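You operate a simulated robot arm through the tools that you are given. There is no shell and no other tool. Be economical: measure what you need, move in short steps, check, and stop when the job is done.

Carry out the task below with a simulated robot arm. There is one attempt and no reset: what you move stays moved.

## Task
Take the lid off the steaming green tub, let it cool, then chill it open.
Fine: the lid stays off, on the pantry worktop; centre fridge shelf, only once the steam has stopped; shut the door.

It is judged by the outcome, as a careful person would: the job done as asked, and still so three seconds after it is handed in. It fails if anything else is knocked over, pushed out of place, dropped, spilled or broken. Lids that push on must go on centred and level and be pressed home; caps that screw on are set level and turned clockwise until they are tight.

## Robot
A 7-joint arm with a two-finger parallel gripper on a trunk, on a base that drives. Base frame: it is fixed to the floor where the robot stands at the start and does not move with it; the origin is under the middle of the robot, x ahead of it, y to its left, z up; the surface under the hand at the start is at about z = 0.9. Units: m, rad, N and s.
With the tool pointing down near the work surface it reaches from about 0.3 to 0.72 m from the robot's upright axis, wherever it stands. Its first joint turns from -2.897 to 2.897 rad. Places, roughly: centre fridge shelf [0.7, 0.6, 0.5]; fridge door [0.4, 0.6, 0.6]; pantry worktop [0.5, 0, 0.9]. Payload 1.57 kg.
The tool frame sits at the grasp point between the pads (the TCP): z along the fingers, y along the line on which they close. The tips reach 0.03 m beyond it. The gripper opens to 0.08 m. The fingers are 0.017 m wide and 0.012 m thick; the gripper's body (0.04 by 0.082 m) begins 0.08 m behind the TCP.
Orientation is that of the tool frame in the base frame, as a unit quaternion [w, x, y, z]. With the fingers straight down and closing along the base's y, the tool's x points along the base's -x, its y along +y and its z along -z.

## Interface
- The arm moves only by the tool nudge_tool. Its argument "series" is a list of rows, each a list of 7 numbers: the shift along the tool's x, y, z in m, then the turn, a rotation vector about the tool's x, y, z in rad, then the closure, from 0 (fully open) to 1 (shut). In form: [[x, y, z, wx, wy, wz, fingers], ...]. A call has 1 to 10 rows; each row is the pose to reach, as a shift and turn from the pose commanded when the call began, along the tool's axes at that moment. Each row takes 0.2 s and may step no farther than 0.05 m and 0.15 rad from the row before; otherwise, or with a gripper value out of range, the whole call is refused. Where a pose cannot be reached the arm comes as near as it can. A force on the tool above 50 N (or 10 N above the force at the start of the call, whichever is more), or a blocked arm, ends the call early, and 0.2 s more pass. The fingers move at their own pace (about 0.072 m/s each) and stop on an object; they squeeze with about 26 N. The grip force told is the motor's: it shows also when the fingers shut on nothing. Time passes only in rows, and 0.2 s behind the last, so rows that repeat a pose let the fingers close. It gives the time, the measured TCP pose, the force on the tool (base axes), the opening and the grip force at its end, in the units of the frame above (readings bear some noise), with the torque about the TCP (base axes, N m) and any sound that the robot's microphone picked up.
- Cameras (640 x 400 px; columns grow to the right, rows downward): "scene" is now at [-0.0276, 0.1909, 1.4957]; the picture's right is [0.69, -0.73, 0.00], its down [-0.60, -0.57, -0.57] and it looks along [0.41, 0.39, -0.82] (base axes); focal length 214 px, centre (320, 200). "wrist" rides on the gripper at [0.072, -0.007, -0.122] in the tool frame; the picture's right is [0.09, 1.00, 0.00], its down [-0.84, 0.08, -0.54] and it looks along [-0.54, 0.05, 0.84] (tool axes); focal length 238 px, centre (320, 200). There is no depth. A picture from a camera that has moved, and an enlarged one, comes with that camera's place and axes in the base frame and with its lens.
- capture(camera): a new picture of that camera. It takes no simulated time.
- lift_body(by): slides the trunk up (or, below 0, down) by that many m; the arm and the scene camera ride with it, the base frame stays. It gives what a move gives, with no picture.
- roll_base(legs): drives the robot by 1 to 6 legs, each [ahead, left, turn to the left] in m, m and rad, along the robot's own axes; the way and the turn of a leg run together, so that a leg with both is an arc; at most 1.5 m and 3.142 rad a leg. The arm and the cameras ride along, it lands a little off, and it stops where it bumps. It gives what a move gives.
- aim_head(pan, tilt): turns the head with the scene camera to pan (to the left, within 1.501 rad either way) and tilt (down, from -0.506 to 1.204), counted from straight ahead of the robot. It gives what a move gives.
- enlarge(camera, box): a new picture of the part [left, top, right, bottom] of that camera's present view, enlarged. It takes no simulated time.
- job_done(): hands the job in; it is judged then, once.

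Work in short steps. Places have to be worked out from the pictures, the camera data and where the tool is seen: move nearer, look again, correct. Check each grasp and each placing, and mend what went wrong. You have 120 turns and 82 pictures in all, those below and enlarged ones among them. Open the gripper and draw the arm clear of the work before you hand the job in, unless the task says otherwise; then end with one line.

The tools are called as a command line: name --pt "numbers of a row" for each row, then --argument value for the rest, lists and objects as JSON in quotes. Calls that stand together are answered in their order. nudge_tool: Moves the arm, as the interface text tells. Its arguments: {"type":"object","properties":{"series":{"type":"array","items":{"type":"array","items":{"type":"number"}}}},"required":["series"]} The other tools are called the same way: lift_body (by) slides the trunk up or down; roll_base (legs) drives the base; aim_head (pan, tilt) turns the head that bears the scene camera; capture (camera) takes a picture; enlarge (camera, box) takes an enlarged picture of a part of a camera's view; job_done () hands the job in.

At the start:

```text
clock: 0.0
eef_pos: [0.3445, 0.2182, 1.162]
ee_rot: [0.0, 0.0, 1.0, 0.001]
ft_force: [0.3, 0.3, 0.0]
moment: [0.01, 0.01, 0.02]
width: 0.0801
finger_force: 0.0
trunk travel left (down, up): [-0.325, 0.155]
robot x, y, heading: [0.0003, 0.0001, 0.002]
head pan, tilt: [0.757, 0.967]
```

scene: 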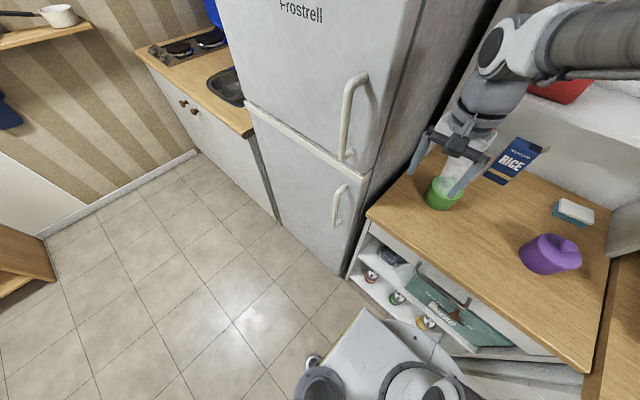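
wrist: 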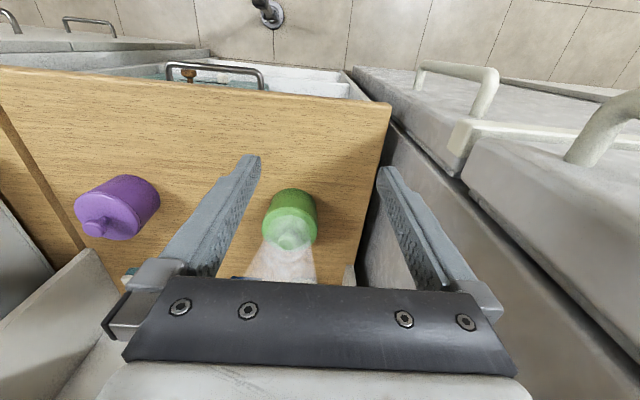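

I start with closer views of the tub and its lid, to find its place and shape.

enlarge --camera "wrist" --box '[220, 150, 380, 300]'

enlarge --camera "scene" --box '[380, 110, 620, 290]'

enlarge --camera "scene" --box '[220, 50, 400, 280]'

```text
2.67 times, centred on (300, 225) of wrist
camera zoom: at [0.2741, 0.2111, 1.2841], right [-0.09, 1.0, 0.0], down [0.84, 0.08, 0.54], along [0.54, 0.05, -0.84], focal length 636 px, centre (373, 133)
```

zoom: 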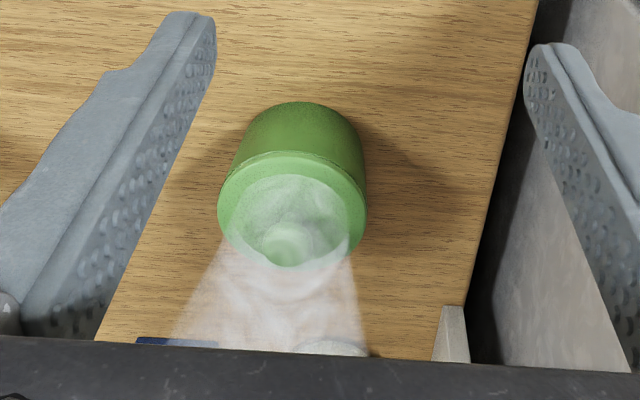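

```text
2.22 times, centred on (500, 200) of scene
camera zoom: at [-0.0276, 0.1909, 1.4957], right [0.69, -0.73, 0.0], down [-0.6, -0.57, -0.57], along [0.41, 0.39, -0.82], focal length 477 px, centre (-80, 200)
```

zoom: 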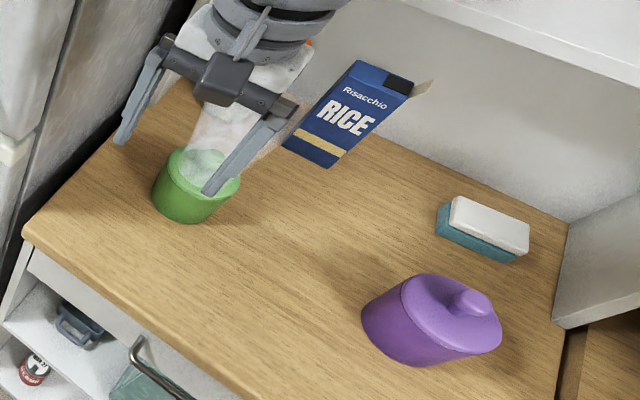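

```text
1.74 times, centred on (310, 165) of scene
camera zoom: at [-0.0276, 0.1909, 1.4957], right [0.69, -0.73, 0.0], down [-0.6, -0.57, -0.57], along [0.41, 0.39, -0.82], focal length 373 px, centre (337, 261)
```

zoom: 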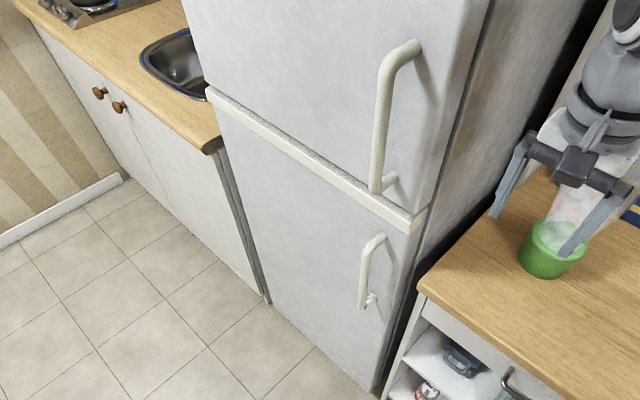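

The tub stands at about (0.54, 0.18), with its lid top near z = 0.985. It may be wider than the gripper opening, so I move the hand closer and lower for a second view.

nudge_tool --pt "-0.03 -0.01 0.02 0 0 0 0.3" --pt "-0.06 -0.02 0.03 0 0 0 0.5" --pt "-0.09 -0.03 0.04 0 0 0 0.5" --pt "-0.12 -0.034 0.05 0 0 0 0.5"

capture --camera "wrist"

enlarge --camera "scene" --box '[380, 110, 620, 290]'

```text
clock: 1.0
eef_pos: [0.4652, 0.1833, 1.1131]
ee_rot: [0.001, 0.0, 1.0, 0.0]
ft_force: [0.4, -0.8, 1.2]
moment: [0.01, 0.01, 0.0]
width: 0.0398
finger_force: 0.1
trunk travel left (down, up): [-0.325, 0.155]
robot x, y, heading: [0.0034, 0.0021, 0.003]
head pan, tilt: [0.757, 0.967]
```

```text
76 pictures are left
camera wrist: at [0.395, 0.1771, 1.2347], right [-0.09, 1.0, 0.0], down [0.84, 0.08, 0.54], along [0.54, 0.05, -0.84], focal length 238 px, centre (320, 200)
```

wrist: 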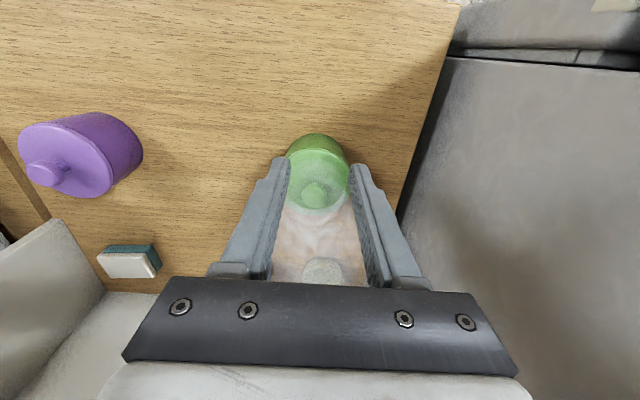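

```text
2.22 times, centred on (500, 200) of scene
camera zoom: at [-0.0276, 0.1909, 1.4957], right [0.69, -0.73, 0.0], down [-0.6, -0.57, -0.57], along [0.41, 0.39, -0.82], focal length 477 px, centre (-80, 200)
```

zoom: 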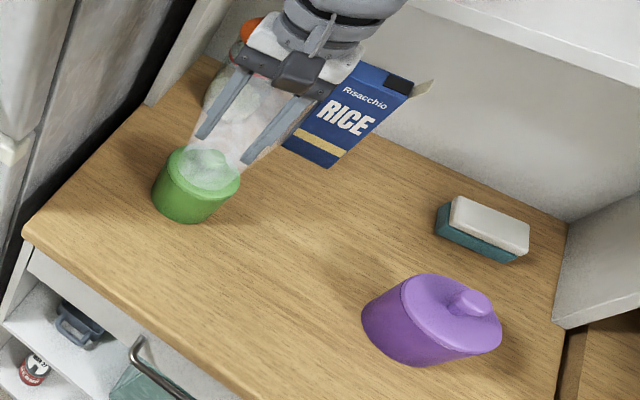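

Two rays place the knob at about (0.530, 0.184, 1.01), and it is about 0.028 wide. I move above it and look again before going down.

nudge_tool --pt "-0.035 0.0 0.0 0 0 0 0.2" --pt "-0.065 0.001 0.02 0 0 0 0.2" --pt "-0.065 0.001 0.045 0 0 0 0.2" --pt "-0.065 0.001 0.045 0 0 0 0.2"

enlarge --camera "wrist" --box '[200, 100, 440, 280]'

enlarge --camera "scene" --box '[400, 100, 560, 240]'

```text
clock: 2.0
eef_pos: [0.5309, 0.1833, 1.0683]
ee_rot: [0.0, 0.0, 1.0, 0.0]
ft_force: [-0.3, 0.4, -0.5]
moment: [0.0, 0.0, 0.01]
width: 0.0641
finger_force: 0.0
trunk travel left (down, up): [-0.325, 0.155]
robot x, y, heading: [-0.0017, -0.0036, -0.001]
head pan, tilt: [0.757, 0.967]
```

```text
2.22 times, centred on (320, 190) of wrist
camera zoom: at [0.461, 0.1757, 1.1905], right [-0.09, 1.0, 0.0], down [0.84, 0.08, 0.54], along [0.54, 0.05, -0.84], focal length 530 px, centre (320, 222)
```

zoom: 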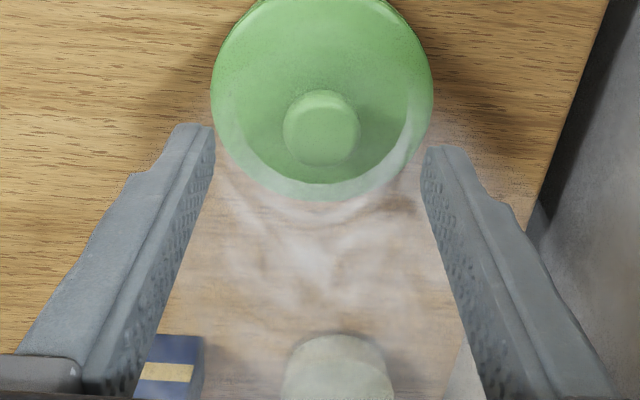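

```text
2.86 times, centred on (480, 170) of scene
camera zoom: at [-0.0276, 0.1909, 1.4957], right [0.69, -0.73, 0.0], down [-0.6, -0.57, -0.57], along [0.41, 0.39, -0.82], focal length 613 px, centre (-137, 286)
```

zoom: 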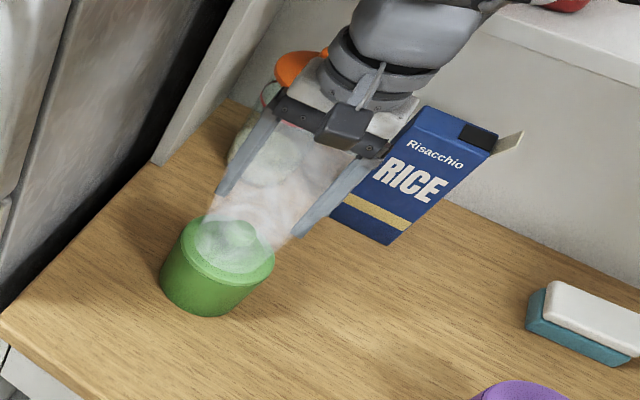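

The knob resolves to about (0.541, 0.185, 0.995), and the lid is about 0.09 across. I go down over the knob in small steps, watching the force.

nudge_tool --pt "-0.01 0.001 0.01 0 0 0 0.2" --pt "-0.01 0.001 0.025 0 0 0 0.2" --pt "-0.01 0.001 0.038 0 0 0 0.2" --pt "-0.01 0.001 0.046 0 0 0 0.2"

capture --camera "wrist"

enlarge --camera "scene" --box '[400, 100, 560, 240]'

```text
clock: 3.0
eef_pos: [0.5385, 0.1856, 1.0209]
ee_rot: [0.0, 0.0, 1.0, 0.0]
ft_force: [0.4, 0.6, -0.4]
moment: [0.02, 0.02, 0.0]
width: 0.0638
finger_force: 0.1
trunk travel left (down, up): [-0.325, 0.155]
robot x, y, heading: [-0.0015, 0.0031, 0.001]
head pan, tilt: [0.757, 0.967]
```

```text
72 pictures are left
camera wrist: at [0.4688, 0.1785, 1.1435], right [-0.09, 1.0, 0.0], down [0.84, 0.08, 0.54], along [0.54, 0.05, -0.84], focal length 238 px, centre (320, 200)
```

wrist: 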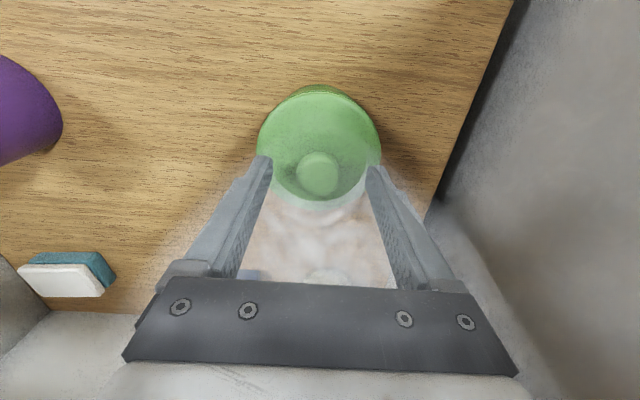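

```text
2.86 times, centred on (480, 170) of scene
camera zoom: at [-0.0276, 0.1909, 1.4957], right [0.69, -0.73, 0.0], down [-0.6, -0.57, -0.57], along [0.41, 0.39, -0.82], focal length 613 px, centre (-137, 286)
```

zoom: 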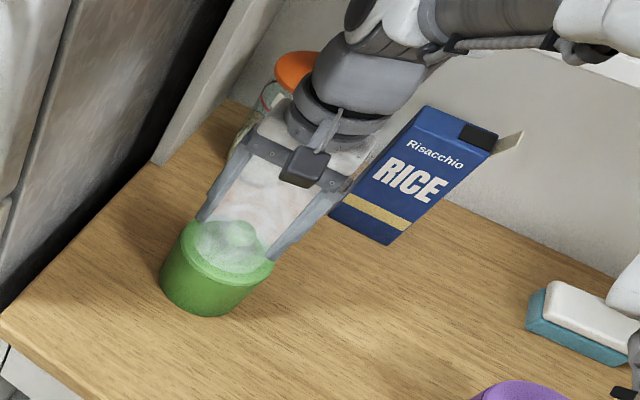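

The knob top is about level with the tips, near z = 1.0, and centred between them. I go down another 8 mm and close on it.

nudge_tool --pt "0 0 0.004 0 0 0 0.2" --pt "0 0 0.009 0 0 0 0.2" --pt "0 0 0.009 0 0 0 0.6" --pt "0 0 0.009 0 0 0 1" --pt "0 0 0.009 0 0 0 1"

enlarge --camera "wrist" --box '[220, 60, 420, 240]'

```text
clock: 4.2
eef_pos: [0.5399, 0.1851, 1.012]
ee_rot: [0.0, -0.001, 1.0, 0.0]
ft_force: [0.3, -0.9, 0.3]
moment: [0.06, 0.0, 0.01]
width: 0.0286
finger_force: 25.9
trunk travel left (down, up): [-0.325, 0.155]
robot x, y, heading: [0.003, -0.0007, -0.001]
head pan, tilt: [0.757, 0.967]
heard: snap
```

```text
2.22 times, centred on (320, 150) of wrist
camera zoom: at [0.4689, 0.179, 1.1343], right [-0.09, 1.0, 0.0], down [0.84, 0.08, 0.54], along [0.54, 0.05, -0.84], focal length 530 px, centre (320, 311)
```

zoom: 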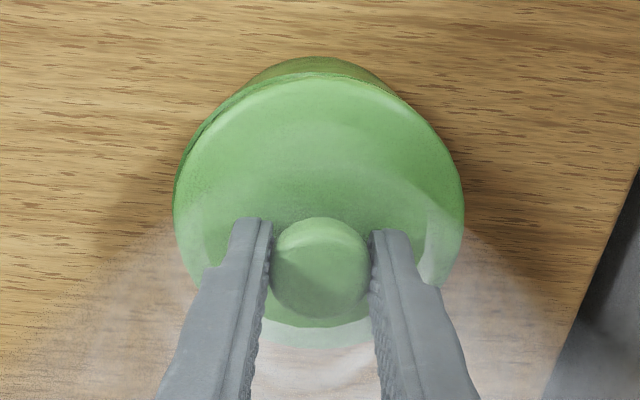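

The knob is gripped at 0.0286 wide. There was a snap, so the lid may have come loose already. I lift it slowly and straight up.

nudge_tool --pt "0 0 -0.003 0 0 0 1" --pt "0 0 -0.006 0 0 0 1" --pt "0 0 -0.01 0 0 0 1" --pt "0 0 -0.02 0 0 0 1" --pt "0 0 -0.035 0 0 0 1"

enlarge --camera "scene" --box '[400, 100, 560, 240]'

```text
clock: 5.4
eef_pos: [0.54, 0.1866, 1.0457]
ee_rot: [0.0, -0.001, 1.0, -0.001]
ft_force: [0.6, -0.3, -0.6]
moment: [-0.03, 0.01, 0.01]
width: 0.0281
finger_force: 26.7
trunk travel left (down, up): [-0.325, 0.155]
robot x, y, heading: [0.001, -0.0012, 0.001]
head pan, tilt: [0.757, 0.967]
```

```text
2.86 times, centred on (480, 170) of scene
camera zoom: at [-0.0276, 0.1909, 1.4957], right [0.69, -0.73, 0.0], down [-0.6, -0.57, -0.57], along [0.41, 0.39, -0.82], focal length 613 px, centre (-137, 286)
```

zoom: 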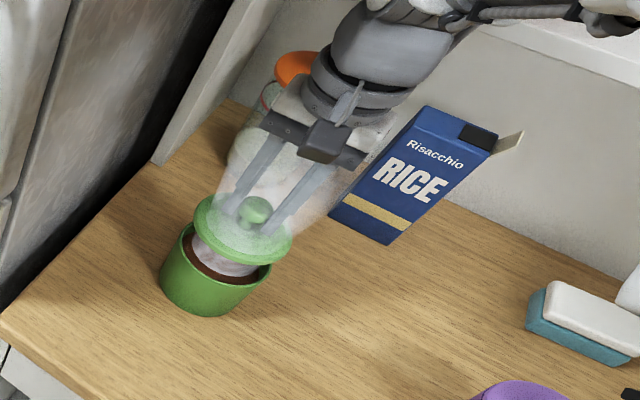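

The lid is off cleanly and hangs level. I carry it to a free patch of worktop near (0.45, 0.05), between the tub and the purple jar.

nudge_tool --pt "0 0 -0.02 0 0 0 1" --pt "0.02 -0.03 -0.02 0 0 0 1" --pt "0.045 -0.07 -0.02 0 0 0 1" --pt "0.07 -0.11 -0.01 0 0 0 1" --pt "0.09 -0.137 0.0 0 0 0 1" --pt "0.09 -0.137 0.04 0 0 0 1" --pt "0.09 -0.137 0.07 0 0 0 1" --pt "0.09 -0.137 0.07 0 0 0 1"

enlarge --camera "scene" --box '[380, 130, 620, 310]'

```text
clock: 7.2
eef_pos: [0.4491, 0.0482, 0.9776]
ee_rot: [0.0, 0.001, 1.0, 0.0]
ft_force: [-0.2, -0.5, -0.1]
moment: [0.0, 0.0, 0.01]
width: 0.0283
finger_force: 26.1
trunk travel left (down, up): [-0.325, 0.155]
robot x, y, heading: [0.0047, -0.0013, -0.001]
head pan, tilt: [0.757, 0.967]
```

```text
2.22 times, centred on (500, 220) of scene
camera zoom: at [-0.0275, 0.1909, 1.4957], right [0.69, -0.73, 0.0], down [-0.6, -0.57, -0.57], along [0.41, 0.39, -0.82], focal length 477 px, centre (-80, 156)
```

zoom: 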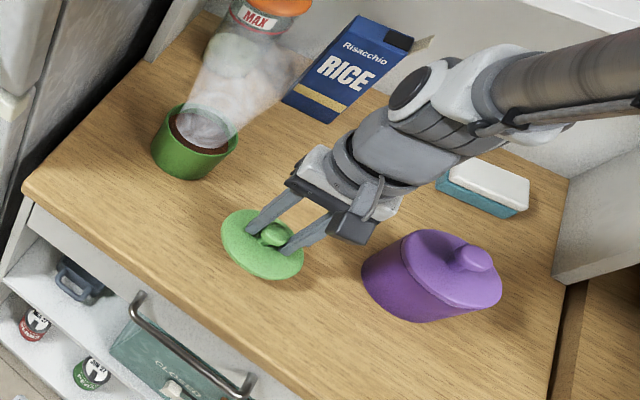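

The lid is above free worktop and well clear of the other things. I lower it slowly until it touches.

nudge_tool --pt "0 0 0.01 0 0 0 1" --pt "0 0 0.018 0 0 0 1" --pt "0 0 0.024 0 0 0 1" --pt "0 0 0.029 0 0 0 1" --pt "0 0 0.033 0 0 0 1" --pt "0 0 0.036 0 0 0 1"

capture --camera "wrist"

```text
clock: 8.6
eef_pos: [0.45, 0.0476, 0.9426]
ee_rot: [0.003, 0.001, 1.0, -0.001]
ft_force: [0.3, 1.8, 26.1]
moment: [0.03, -0.12, 0.06]
width: 0.0285
finger_force: 26.1
trunk travel left (down, up): [-0.325, 0.155]
robot x, y, heading: [-0.0011, 0.0003, 0.002]
head pan, tilt: [0.757, 0.967]
```

```text
67 pictures are left
camera wrist: at [0.3789, 0.0415, 1.0647], right [-0.09, 1.0, 0.0], down [0.83, 0.08, 0.55], along [0.54, 0.05, -0.84], focal length 238 px, centre (320, 200)
```

wrist: 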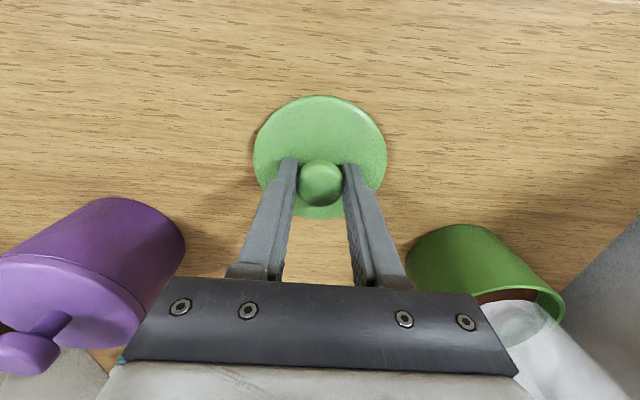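

The lid is on the worktop (26 N upward). I ease off, open and rise.

nudge_tool --pt "0 0 -0.002 0 0 0 0.95" --pt "0 0 -0.002 0 0 0 0.3" --pt "0 0 -0.002 0 0 0 0.3" --pt "0 0 -0.03 0 0 0 0.3" --pt "0 0 -0.08 0 0 0 0.3" --pt "0 0 -0.13 0 0 0 0.3"

enlarge --camera "scene" --box '[380, 130, 620, 310]'

capture --camera "wrist"

```text
clock: 10.0
eef_pos: [0.4494, 0.0479, 1.0707]
ee_rot: [0.001, 0.0, 1.0, 0.0]
ft_force: [-0.4, 0.0, 0.5]
moment: [0.01, 0.05, -0.03]
width: 0.056
finger_force: 0.1
trunk travel left (down, up): [-0.325, 0.155]
robot x, y, heading: [-0.0001, -0.0006, 0.001]
head pan, tilt: [0.757, 0.967]
```

```text
2.22 times, centred on (500, 220) of scene
camera zoom: at [-0.0277, 0.1909, 1.4956], right [0.69, -0.73, 0.0], down [-0.6, -0.57, -0.57], along [0.41, 0.39, -0.82], focal length 477 px, centre (-80, 156)
```

zoom: 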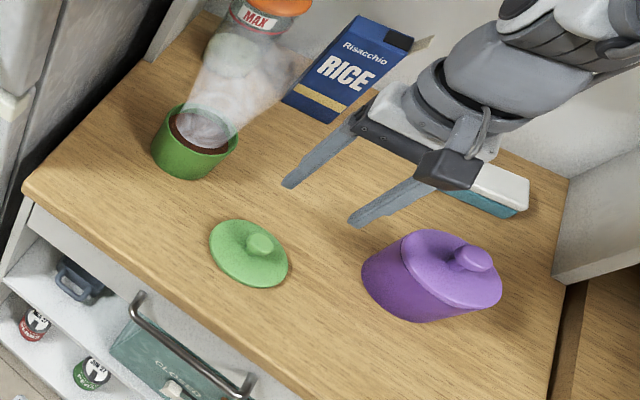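

```text
65 pictures are left
camera wrist: at [0.3797, 0.041, 1.1933], right [-0.09, 1.0, 0.0], down [0.84, 0.08, 0.54], along [0.54, 0.05, -0.84], focal length 238 px, centre (320, 200)
```

wrist: 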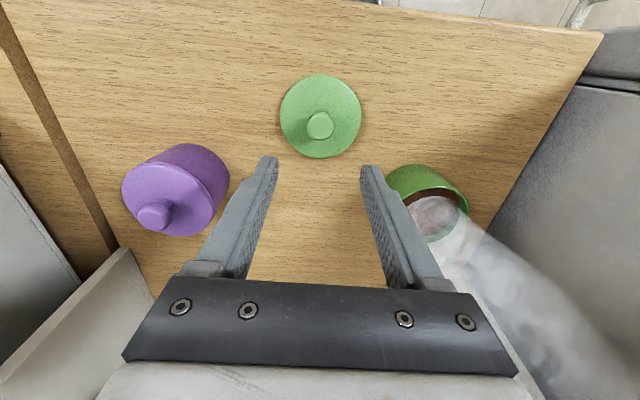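

The lid lies flat on the worktop, and the tub is open and still steaming. While it cools I look at the lower fridge door and its handle.

aim_head --pan 0.95 --tilt 0.75

capture --camera "scene"

```text
clock: 10.7
eef_pos: [0.4508, 0.0468, 1.0696]
ee_rot: [0.0, 0.0, 1.0, 0.0]
ft_force: [-0.8, 0.0, 0.4]
moment: [-0.01, 0.01, 0.01]
width: 0.0561
finger_force: 0.0
trunk travel left (down, up): [-0.325, 0.155]
robot x, y, heading: [0.0019, 0.0003, -0.001]
head pan, tilt: [0.949, 0.75]
```

```text
64 pictures are left
camera scene: at [-0.0314, 0.209, 1.5124], right [0.81, -0.58, 0.0], down [-0.4, -0.55, -0.73], along [0.43, 0.59, -0.68], focal length 214 px, centre (320, 200)
```

scene: 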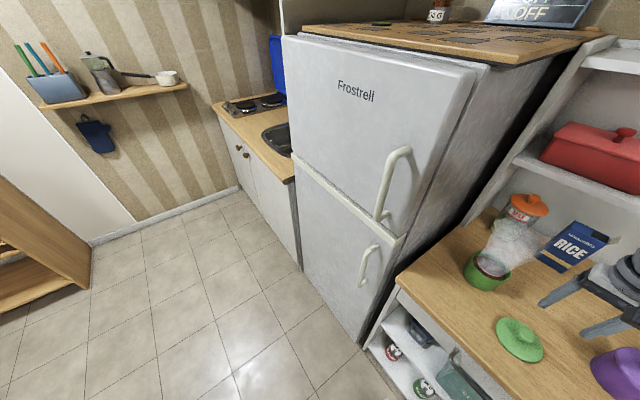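

Floor and edge rays put the door front at x ≈ 0.36, spanning y ≈ 0.36 to 0.95, hinged on the left. Its handle bar is near y ≈ 0.415, z 0.75–0.95. I raise the hand clear of everything and back the base away, so the handle comes within reach outside the door's swing.

nudge_tool --pt "0 0 -0.04 0 0 0 0.3" --pt "0.03 0 -0.08 0 0 0 0.3" --pt "0.06 0 -0.1 0 0 0 0.3"

roll_base --legs '[[-0.25, 0.1, 0]]'

capture --camera "scene"

```text
clock: 11.5
eef_pos: [0.3903, 0.0463, 1.1717]
ee_rot: [0.0, -0.001, 1.0, 0.0]
ft_force: [-0.4, 0.2, -0.3]
moment: [-0.01, 0.01, 0.01]
width: 0.0561
finger_force: 0.1
trunk travel left (down, up): [-0.325, 0.155]
robot x, y, heading: [-0.0003, 0.0008, -0.003]
head pan, tilt: [0.949, 0.75]
```

```text
clock: 13.8
eef_pos: [0.138, 0.1472, 1.1716]
ee_rot: [0.0, 0.0, 1.0, 0.0]
ft_force: [-0.3, 0.0, -0.9]
moment: [-0.01, 0.01, 0.01]
width: 0.056
finger_force: 0.0
trunk travel left (down, up): [-0.325, 0.155]
robot x, y, heading: [-0.2515, 0.0966, 0.003]
head pan, tilt: [0.949, 0.75]
```

```text
63 pictures are left
camera scene: at [-0.283, 0.3086, 1.5125], right [0.81, -0.58, 0.0], down [-0.4, -0.55, -0.73], along [0.43, 0.59, -0.68], focal length 214 px, centre (320, 200)
```

scene: 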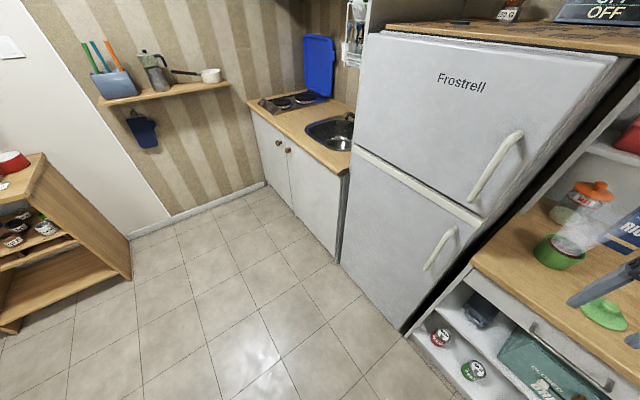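

Triangulation puts the handle bar at about (0.298, 0.408), z 0.77–1.0. I lower the trunk, then turn the gripper to point ahead (+x) while shifting left toward the handle.

lift_body --by -0.2

nudge_tool --pt "0 0.03 0 0 -0.15 0 0.2" --pt "0 0.06 0 0 -0.3 0 0.1" --pt "0 0.09 0 0 -0.45 0 0.1" --pt "0 0.12 0 0 -0.6 0 0" --pt "0 0.15 0.01 0 -0.75 0 0" --pt "0 0.18 0.03 0 -0.9 0 0" --pt "0 0.21 0.05 0 -1.05 0 0" --pt "0 0.235 0.07 0 -1.2 0 0" --pt "0 0.26 0.09 0 -1.35 0 0" --pt "0 0.26 0.1 0 -1.5 0 0"

capture --camera "scene"

capture --camera "wrist"

```text
clock: 16.0
eef_pos: [0.1384, 0.1469, 0.9725]
ee_rot: [0.001, 0.0, 1.0, -0.001]
ft_force: [0.5, -0.4, 0.1]
moment: [0.0, -0.01, -0.01]
width: 0.0561
finger_force: 0.0
trunk travel left (down, up): [-0.125, 0.355]
robot x, y, heading: [-0.2533, 0.0984, -0.002]
head pan, tilt: [0.949, 0.75]
```

```text
clock: 18.2
eef_pos: [0.1352, 0.4053, 0.8707]
ee_rot: [0.683, 0.0, 0.731, 0.002]
ft_force: [0.1, -0.4, 0.0]
moment: [-0.01, 0.02, 0.03]
width: 0.0801
finger_force: 0.1
trunk travel left (down, up): [-0.125, 0.355]
robot x, y, heading: [-0.2505, 0.1004, 0.002]
head pan, tilt: [0.949, 0.75]
```

```text
62 pictures are left
camera scene: at [-0.2832, 0.3083, 1.3126], right [0.81, -0.58, 0.0], down [-0.4, -0.55, -0.73], along [0.43, 0.6, -0.68], focal length 214 px, centre (320, 200)
```

scene: 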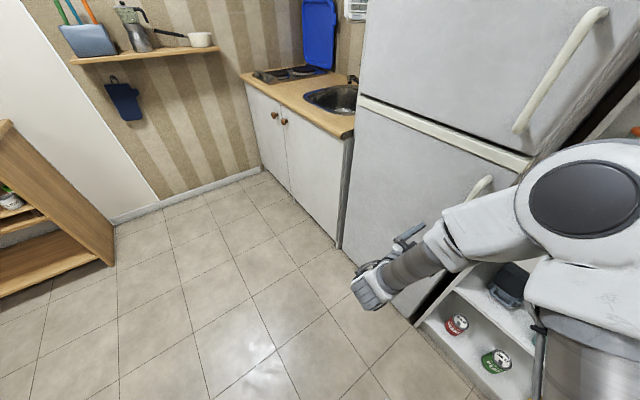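

```text
61 pictures are left
camera wrist: at [0.0104, 0.3989, 0.8069], right [-0.01, 1.0, -0.09], down [-0.48, 0.07, 0.87], along [0.88, 0.05, 0.48], focal length 238 px, centre (320, 200)
```

wrist: 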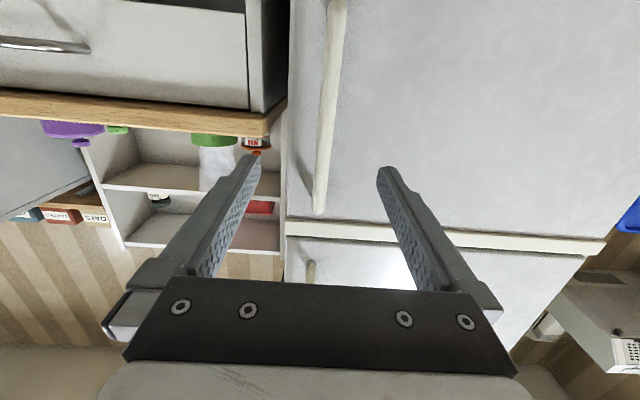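

The hand now points at the door with the handle bar between the open fingers, at y ≈ 0.415. I level the tool and go in until the bar is at the pads.

nudge_tool --pt "0 0.005 0.03 0 -0.04 0 0" --pt "-0.004 0.008 0.07 0 -0.07 0 0" --pt "-0.008 0.008 0.11 0 -0.07 0 0" --pt "-0.011 0.008 0.14 0 -0.07 0 0" --pt "-0.011 0.008 0.158 0 -0.07 0 0"

capture --camera "wrist"

```text
clock: 19.4
eef_pos: [0.296, 0.4147, 0.8713]
ee_rot: [0.706, 0.0, 0.708, 0.001]
ft_force: [0.3, 0.6, 0.1]
moment: [0.0, -0.01, -0.02]
width: 0.0802
finger_force: 0.1
trunk travel left (down, up): [-0.125, 0.355]
robot x, y, heading: [-0.251, 0.1009, 0.005]
head pan, tilt: [0.949, 0.75]
```

```text
60 pictures are left
camera wrist: at [0.1753, 0.4088, 0.7996], right [0.0, 1.0, -0.09], down [-0.54, 0.08, 0.84], along [0.84, 0.05, 0.54], focal length 238 px, centre (320, 200)
```

wrist: 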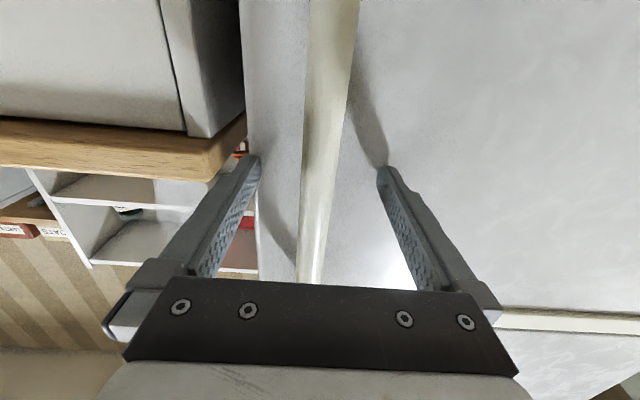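

The bar is between the fingers, so I close on it.

nudge_tool --pt "0 0 0 0 0 0 0.5" --pt "0 0 0 0 0 0 1" --pt "0 0 0 0 0 0 1" --pt "0 0 0 0 0 0 1"

```text
clock: 20.4
eef_pos: [0.2961, 0.4147, 0.8707]
ee_rot: [0.707, 0.001, 0.708, -0.002]
ft_force: [-3.7, -13.3, -2.0]
moment: [-0.04, -0.29, 0.09]
width: 0.0177
finger_force: 32.7
trunk travel left (down, up): [-0.125, 0.355]
robot x, y, heading: [-0.2522, 0.0985, 0.003]
head pan, tilt: [0.949, 0.75]
```

The bar is gripped at 0.0177 wide. I pull along the arc about the hinge at (0.36, 0.95), starting with small steps and turning the hand with the door.

nudge_tool --pt "0 -0.003 -0.013 0.02 0 0 1" --pt "0 0.0 -0.027 0.05 0 0 1" --pt "0 0.006 -0.0536 0.1 0 0 1" --pt "0 0.0127 -0.08 0.15 0 0 1" --pt "0 0.0205 -0.106 0.2 0 0 1"

capture --camera "scene"

```text
clock: 21.6
eef_pos: [0.1879, 0.4364, 0.8719]
ee_rot: [0.703, 0.071, 0.704, -0.07]
ft_force: [-0.6, 1.5, 0.2]
moment: [-0.1, -0.24, 0.18]
width: 0.0177
finger_force: 32.9
trunk travel left (down, up): [-0.125, 0.355]
robot x, y, heading: [-0.2464, 0.1007, 0.001]
head pan, tilt: [0.949, 0.75]
```

```text
59 pictures are left
camera scene: at [-0.2831, 0.3086, 1.3125], right [0.81, -0.58, 0.0], down [-0.4, -0.55, -0.73], along [0.43, 0.59, -0.68], focal length 214 px, centre (320, 200)
```

scene: 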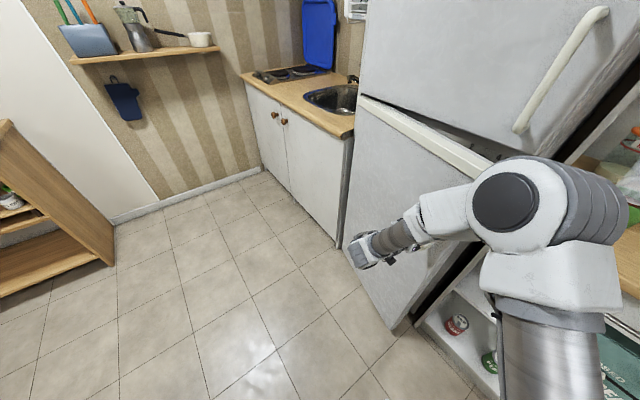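

The door swings freely, now at about 0.2 rad. I continue along the arc to about 0.6 rad.

nudge_tool --pt "0 0.0069 -0.043 0.08 0 0 1" --pt "0 0.0171 -0.0852 0.14 0 0 1" --pt "0 0.0307 -0.1266 0.18 0 0 1" --pt "0 0.0475 -0.1667 0.2 0 0 1" --pt "0 0.0675 -0.205 0.2 0 0 1"

capture --camera "scene"

```text
clock: 22.6
eef_pos: [0.0487, 0.5138, 0.8712]
ee_rot: [0.693, 0.138, 0.695, -0.132]
ft_force: [10.8, 11.3, -7.3]
moment: [-0.18, 0.52, -0.03]
width: 0.0178
finger_force: 32.3
trunk travel left (down, up): [-0.125, 0.355]
robot x, y, heading: [-0.2532, 0.0983, 0.002]
head pan, tilt: [0.949, 0.75]
stopped in row 5: the force on the tool passed its limit at 56 N (the readings are from after the stop); the commanded pose is now the measured one
```

```text
58 pictures are left
camera scene: at [-0.2808, 0.3102, 1.3122], right [0.81, -0.58, 0.0], down [-0.4, -0.56, -0.73], along [0.42, 0.59, -0.68], focal length 214 px, centre (320, 200)
```

scene: 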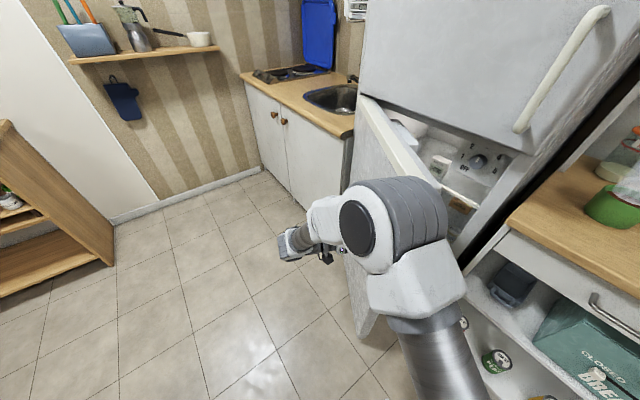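

The door is open about 0.56 rad. The arm was at a bad angle, so I release the handle, back straight off, and then push the door on from its inner side.

nudge_tool --pt "0 0 0 0 0 0 0.4" --pt "0 0 0 0 0 0 0" --pt "0 0 0 0 0 0 0" --pt "0 0 -0.04 0 0 0 0" --pt "0 0 -0.08 0 0 0 0" --pt "0 0 -0.11 0 0 0 0"

capture --camera "scene"

```text
clock: 24.0
eef_pos: [-0.0558, 0.5544, 0.8718]
ee_rot: [0.695, 0.139, 0.693, -0.134]
ft_force: [0.9, -0.4, 0.0]
moment: [-0.02, 0.0, 0.0]
width: 0.08
finger_force: 0.1
trunk travel left (down, up): [-0.125, 0.355]
robot x, y, heading: [-0.2504, 0.0982, 0.001]
head pan, tilt: [0.949, 0.75]
```

```text
57 pictures are left
camera scene: at [-0.2823, 0.309, 1.3125], right [0.81, -0.58, 0.0], down [-0.4, -0.55, -0.73], along [0.43, 0.59, -0.68], focal length 214 px, centre (320, 200)
```

scene: 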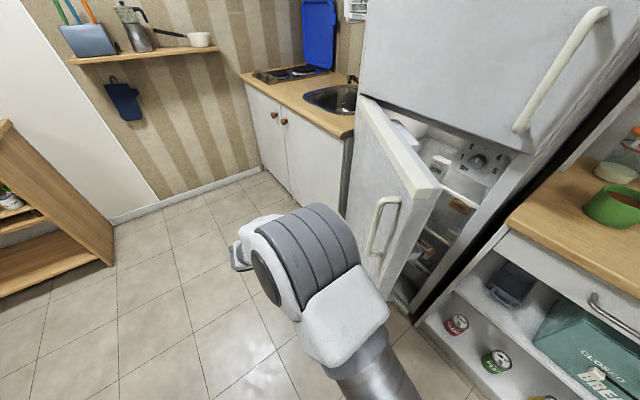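

The door stays at about 0.5 rad with its top edge near z = 1.05. I turn the hand back to pointing down while rising and moving right, so I can hook the door from inside, over its edge.

nudge_tool --pt "-0.03 -0.01 0 0 0.15 0 0.3" --pt "-0.06 -0.025 0 0 0.3 0 0.6" --pt "-0.09 -0.045 0 0 0.45 0 1" --pt "-0.12 -0.065 0 0 0.6 0 1" --pt "-0.15 -0.085 0.01 0 0.75 0 1" --pt "-0.18 -0.105 0.03 0 0.9 0 1" --pt "-0.21 -0.125 0.05 0 1.05 0 1" --pt "-0.24 -0.145 0.07 0 1.2 0 1" --pt "-0.26 -0.16 0.09 0 1.35 0 1" --pt "-0.27 -0.175 0.11 0 1.5 0 1"

capture --camera "wrist"

capture --camera "scene"

```text
clock: 26.2
eef_pos: [-0.0199, 0.3515, 1.139]
ee_rot: [0.033, 0.19, 0.981, -0.005]
ft_force: [0.3, -1.1, -0.7]
moment: [-0.04, -0.02, 0.01]
width: 0.0
finger_force: 21.0
trunk travel left (down, up): [-0.125, 0.355]
robot x, y, heading: [-0.2481, 0.1025, -0.003]
head pan, tilt: [0.949, 0.75]
```

```text
56 pictures are left
camera wrist: at [-0.0951, 0.3751, 1.2564], right [0.29, 0.96, -0.01], down [0.77, -0.23, 0.6], along [0.57, -0.18, -0.8], focal length 238 px, centre (320, 200)
```

wrist: 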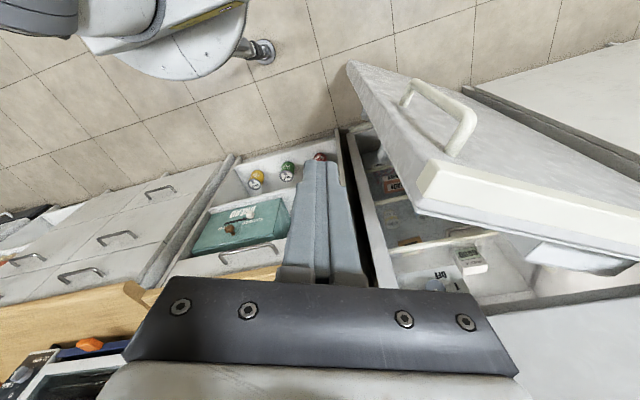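

```text
55 pictures are left
camera scene: at [-0.2431, 0.238, 1.3239], right [-0.04, -1.0, 0.0], down [-0.58, 0.03, -0.82], along [0.82, -0.04, -0.58], focal length 214 px, centre (320, 200)
```

scene: 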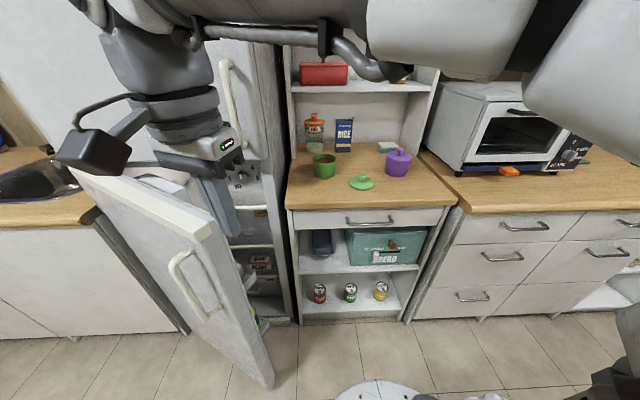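

The door's free edge runs from about (0.04, 0.44) to (0.09, 0.43), and the tub no longer shows steam. I move the closed fingers past the edge to (0.17, 0.36) and down inside the gap.

nudge_tool --pt "-0.04 0.015 0 0 0.03 0 1" --pt "-0.08 0.035 0 0 0.07 0 1" --pt "-0.12 0.055 0 0 0.07 0 1" --pt "-0.155 0.07 0.01 0 0.07 0 1" --pt "-0.173 0.08 0.05 0 0.07 0 1" --pt "-0.173 0.08 0.09 0 0.07 0 1" --pt "-0.173 0.08 0.12 0 0.07 0 1"

capture --camera "wrist"

capture --camera "scene"

```text
clock: 27.8
eef_pos: [0.1771, 0.3577, 1.0355]
ee_rot: [0.001, 0.192, 0.981, 0.005]
ft_force: [-0.4, -0.6, 0.3]
moment: [0.02, -0.04, -0.03]
width: 0.0
finger_force: 21.5
trunk travel left (down, up): [-0.125, 0.355]
robot x, y, heading: [-0.2507, 0.0984, -0.006]
head pan, tilt: [0.949, 0.75]
```

```text
54 pictures are left
camera wrist: at [0.1091, 0.3769, 1.1572], right [0.29, 0.96, 0.01], down [0.8, -0.25, 0.54], along [0.52, -0.15, -0.84], focal length 238 px, centre (320, 200)
```

wrist: 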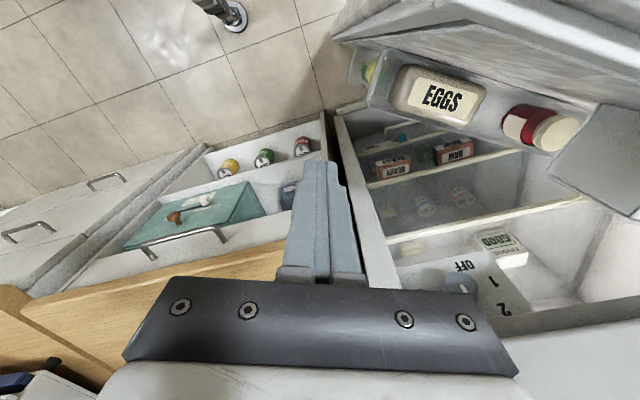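

```text
53 pictures are left
camera scene: at [-0.2826, 0.3091, 1.3125], right [0.81, -0.58, 0.0], down [-0.4, -0.55, -0.73], along [0.43, 0.59, -0.68], focal length 214 px, centre (320, 200)
```

scene: 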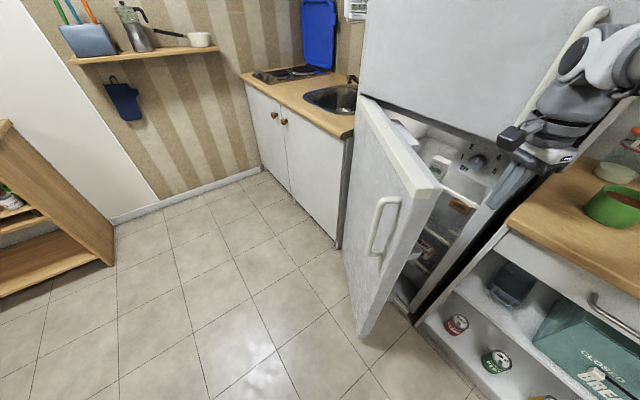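

The inner bins (eggs, red jar) sit below the rim of the door, so I push only on its top rim near the free edge. I sweep the door further open along its arc.

nudge_tool --pt "0.018 0.029 0.01 0 0 0 1" --pt "0.036 0.0575 0.01 0 0 0 1" --pt "0.068 0.061 0.01 0 0 0 1" --pt "0.1005 0.0637 0.01 0 0 0 1" --pt "0.128 0.068 0.01 0 0 0 1" --pt "0.1545 0.072 0.01 0 0 0 1" --pt "0.182 0.078 0.01 0 0 0 1" --pt "0.209 0.084 0.01 0 0 0 1"

capture --camera "wrist"

capture --camera "scene"

```text
clock: 29.6
eef_pos: [0.0154, 0.5115, 1.0256]
ee_rot: [0.001, 0.192, 0.981, 0.003]
ft_force: [0.6, 0.6, -0.4]
moment: [0.02, 0.02, -0.03]
width: 0.0
finger_force: 21.6
trunk travel left (down, up): [-0.125, 0.355]
robot x, y, heading: [-0.251, 0.1022, -0.001]
head pan, tilt: [0.949, 0.75]
```

```text
52 pictures are left
camera wrist: at [-0.0519, 0.5319, 1.1477], right [0.29, 0.96, 0.01], down [0.8, -0.25, 0.54], along [0.52, -0.15, -0.84], focal length 238 px, centre (320, 200)
```

wrist: 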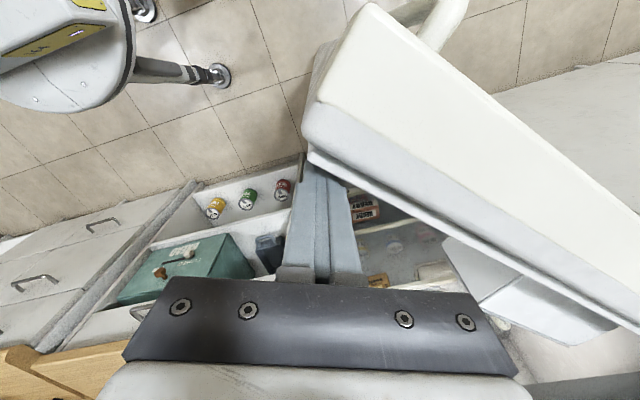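

```text
51 pictures are left
camera scene: at [-0.2825, 0.309, 1.3125], right [0.81, -0.58, 0.0], down [-0.4, -0.55, -0.73], along [0.43, 0.59, -0.68], focal length 214 px, centre (320, 200)
```

scene: 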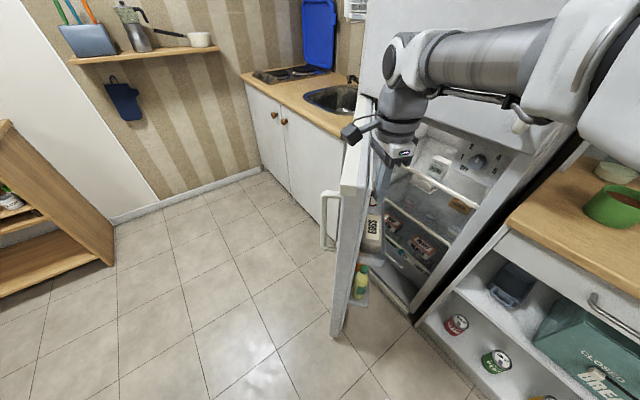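

The door is at about 0.85 rad and moves easily. I keep sweeping along the arc to about 1.3 rad.

nudge_tool --pt "0.022 0.014 0 0 0 0 1" --pt "0.045 0.0285 0 0 0 0 1" --pt "0.07 0.04 0 0 0 0 1" --pt "0.0954 0.0512 0 0 0 0 1" --pt "0.119 0.065 0 0 0 0 1" --pt "0.142 0.0785 0 0 0 0 1" --pt "0.164 0.094 0 0 0 0 1" --pt "0.186 0.11 0 0 0 0 1" --pt "0.207 0.129 0 0 0 0 1" --pt "0.2274 0.1474 0 0 0 0 1"

capture --camera "scene"

```text
clock: 31.8
eef_pos: [-0.1409, 0.7274, 1.0244]
ee_rot: [0.001, 0.192, 0.981, 0.002]
ft_force: [1.1, 0.3, 0.7]
moment: [0.05, 0.01, 0.01]
width: 0.0
finger_force: 21.5
out of reach, approached as far as the arm can: row 10
trunk travel left (down, up): [-0.125, 0.355]
robot x, y, heading: [-0.2519, 0.0999, 0.001]
head pan, tilt: [0.949, 0.75]
```

```text
50 pictures are left
camera scene: at [-0.2824, 0.3086, 1.3127], right [0.81, -0.58, 0.0], down [-0.4, -0.55, -0.73], along [0.43, 0.6, -0.68], focal length 214 px, centre (320, 200)
```

scene: 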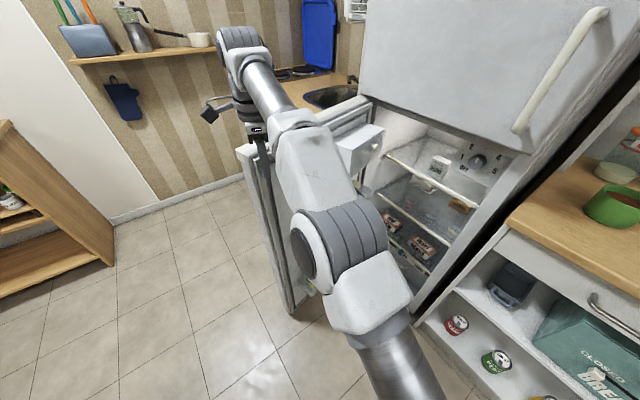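

The door is open about 1.3 rad. I lift the hand clear, bring it back toward the front, and look into the fridge.

nudge_tool --pt "-0.01 -0.01 0 0 0 0 1" --pt "-0.01 -0.01 -0.04 0 0 0 1" --pt "-0.015 -0.02 -0.08 0 0 0 1" --pt "-0.03 -0.06 -0.12 0 0 0 1" --pt "-0.05 -0.1 -0.14 0 0 0 1" --pt "-0.08 -0.14 -0.15 0 0 0 1" --pt "-0.11 -0.18 -0.15 0 0 0 1" --pt "-0.15 -0.21 -0.15 0 0 0 1" --pt "-0.19 -0.24 -0.15 0 0 0 1" --pt "-0.23 -0.27 -0.15 0 0 0 1"

aim_head --pan 0.55 --tilt 0.75

capture --camera "scene"

```text
refused: row 4 steps farther than a row can; nothing moved
```

```text
clock: 32.6
eef_pos: [-0.1386, 0.7273, 1.0249]
ee_rot: [0.002, 0.192, 0.981, 0.004]
ft_force: [-0.5, -0.1, -0.7]
moment: [0.02, -0.01, 0.01]
width: 0.0001
finger_force: 21.6
trunk travel left (down, up): [-0.125, 0.355]
robot x, y, heading: [-0.2506, 0.1001, 0.002]
head pan, tilt: [0.55, 0.75]
```

```text
49 pictures are left
camera scene: at [-0.2601, 0.2851, 1.3125], right [0.52, -0.85, 0.0], down [-0.58, -0.36, -0.73], along [0.62, 0.38, -0.68], focal length 214 px, centre (320, 200)
```

scene: 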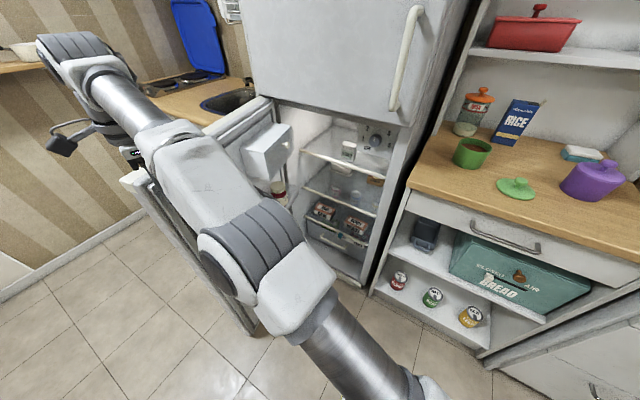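

A row was too long. I repeat the retract with shorter steps and zoom in on the tub and the fridge inside.

nudge_tool --pt "-0.01 -0.01 0 0 0 0 1" --pt "-0.01 -0.01 -0.04 0 0 0 1" --pt "-0.015 -0.02 -0.08 0 0 0 1" --pt "-0.025 -0.04 -0.12 0 0 0 1" --pt "-0.045 -0.08 -0.13 0 0 0 1" --pt "-0.065 -0.12 -0.14 0 0 0 1" --pt "-0.09 -0.155 -0.14 0 0 0 1" --pt "-0.12 -0.185 -0.14 0 0 0 1" --pt "-0.15 -0.215 -0.14 0 0 0 1" --pt "-0.18 -0.245 -0.14 0 0 0 1"

enlarge --camera "scene" --box '[240, 80, 420, 280]'

enlarge --camera "scene" --box '[420, 80, 560, 200]'

```text
clock: 34.8
eef_pos: [-0.0671, 0.4328, 1.1616]
ee_rot: [0.001, 0.191, 0.982, 0.001]
ft_force: [-0.3, -0.2, -0.1]
moment: [-0.02, -0.01, 0.01]
width: 0.0001
finger_force: 21.3
out of reach, approached as far as the arm can: row 2, 3, 4
trunk travel left (down, up): [-0.125, 0.355]
robot x, y, heading: [-0.2493, 0.0998, 0.002]
head pan, tilt: [0.55, 0.75]
```

```text
2.00 times, centred on (330, 180) of scene
camera zoom: at [-0.245, 0.2187, 1.3271], right [-0.26, -0.97, 0.0], down [-0.53, 0.14, -0.84], along [0.81, -0.22, -0.55], focal length 429 px, centre (300, 240)
```

zoom: 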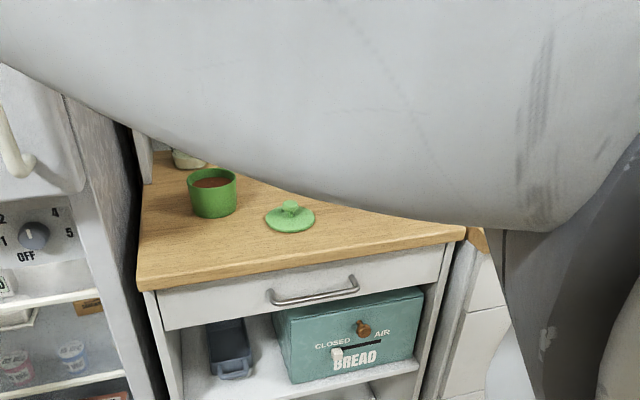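

```text
3.33 times, centred on (490, 140) of scene
camera zoom: at [-0.245, 0.2187, 1.3271], right [-0.26, -0.97, 0.0], down [-0.53, 0.14, -0.84], along [0.81, -0.22, -0.55], focal length 715 px, centre (-247, 400)
```

zoom: 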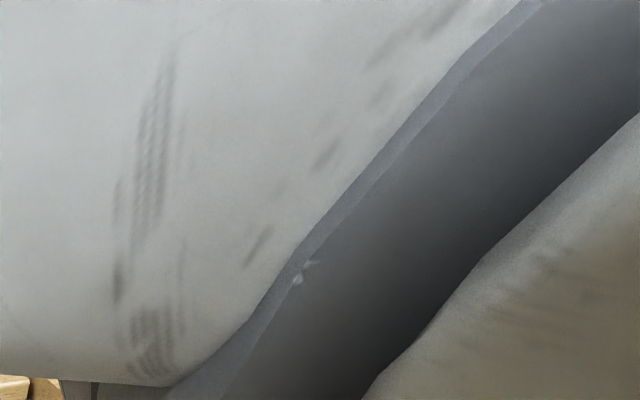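

No steam is left above the open tub (34.8 s), and the arm has just nudged the head aside. I swing the hand to a neutral place in front, then drive to about (0, 0.3), from where both the tub and the fridge shelf are reachable.

nudge_tool --pt "-0.02 -0.03 0 0 0 0.05 0.6" --pt "-0.05 -0.06 0 0 0 0.15 0.3" --pt "-0.08 -0.09 0 0 0 0.25 0" --pt "-0.11 -0.12 0 0 0 0.35 0" --pt "-0.14 -0.145 0 0 0 0.385 0"

roll_base --legs '[[0.25, 0.2, 0]]'

aim_head --pan 0.6 --tilt 0.8

capture --camera "scene"

capture --camera "wrist"

```text
clock: 36.0
eef_pos: [0.0063, 0.2473, 1.167]
ee_rot: [0.003, 0.373, 0.928, 0.009]
ft_force: [0.1, -0.2, 0.2]
moment: [0.02, 0.0, 0.04]
width: 0.0798
finger_force: 0.0
trunk travel left (down, up): [-0.125, 0.355]
robot x, y, heading: [-0.2563, 0.1, 0.005]
head pan, tilt: [0.55, 0.75]
```

```text
clock: 38.3
eef_pos: [0.255, 0.4527, 1.1635]
ee_rot: [0.002, 0.371, 0.929, 0.004]
ft_force: [-7.9, 13.5, 4.7]
moment: [-1.25, -0.71, 0.13]
width: 0.08
finger_force: 0.1
trunk travel left (down, up): [-0.125, 0.355]
robot x, y, heading: [-0.0014, 0.3, 0.003]
head pan, tilt: [0.55, 0.75]
```

```text
clock: 38.9
eef_pos: [0.2539, 0.4539, 1.1631]
ee_rot: [-0.001, 0.37, 0.929, 0.004]
ft_force: [-6.6, 9.0, -1.1]
moment: [-0.68, -0.49, 0.01]
width: 0.0798
finger_force: 0.1
trunk travel left (down, up): [-0.125, 0.355]
robot x, y, heading: [-0.0026, 0.2986, 0.008]
head pan, tilt: [0.6, 0.799]
```

```text
46 pictures are left
camera scene: at [-0.0147, 0.3883, 1.3236], right [-0.63, -0.78, 0.0], down [-0.45, 0.36, -0.81], along [0.64, -0.51, -0.58], focal length 214 px, centre (320, 200)
```

scene: 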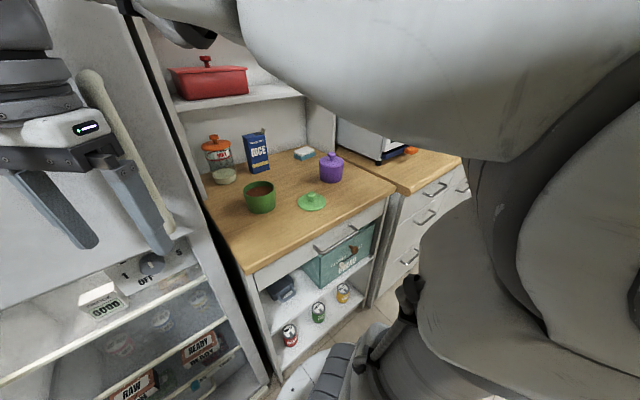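

```text
45 pictures are left
camera wrist: at [0.1983, 0.4969, 1.2858], right [0.62, 0.79, 0.01], down [0.66, -0.52, 0.54], along [0.43, -0.33, -0.84], focal length 238 px, centre (320, 200)
```

wrist: 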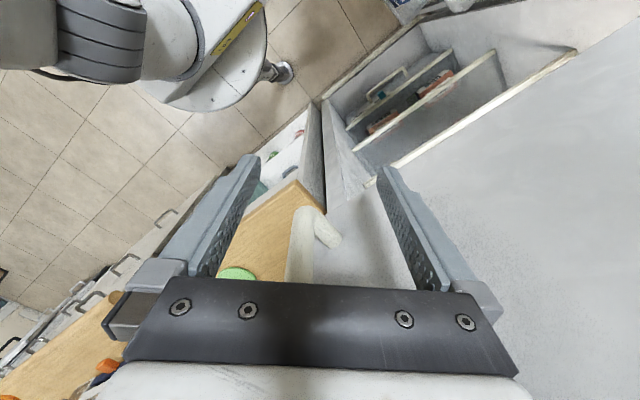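

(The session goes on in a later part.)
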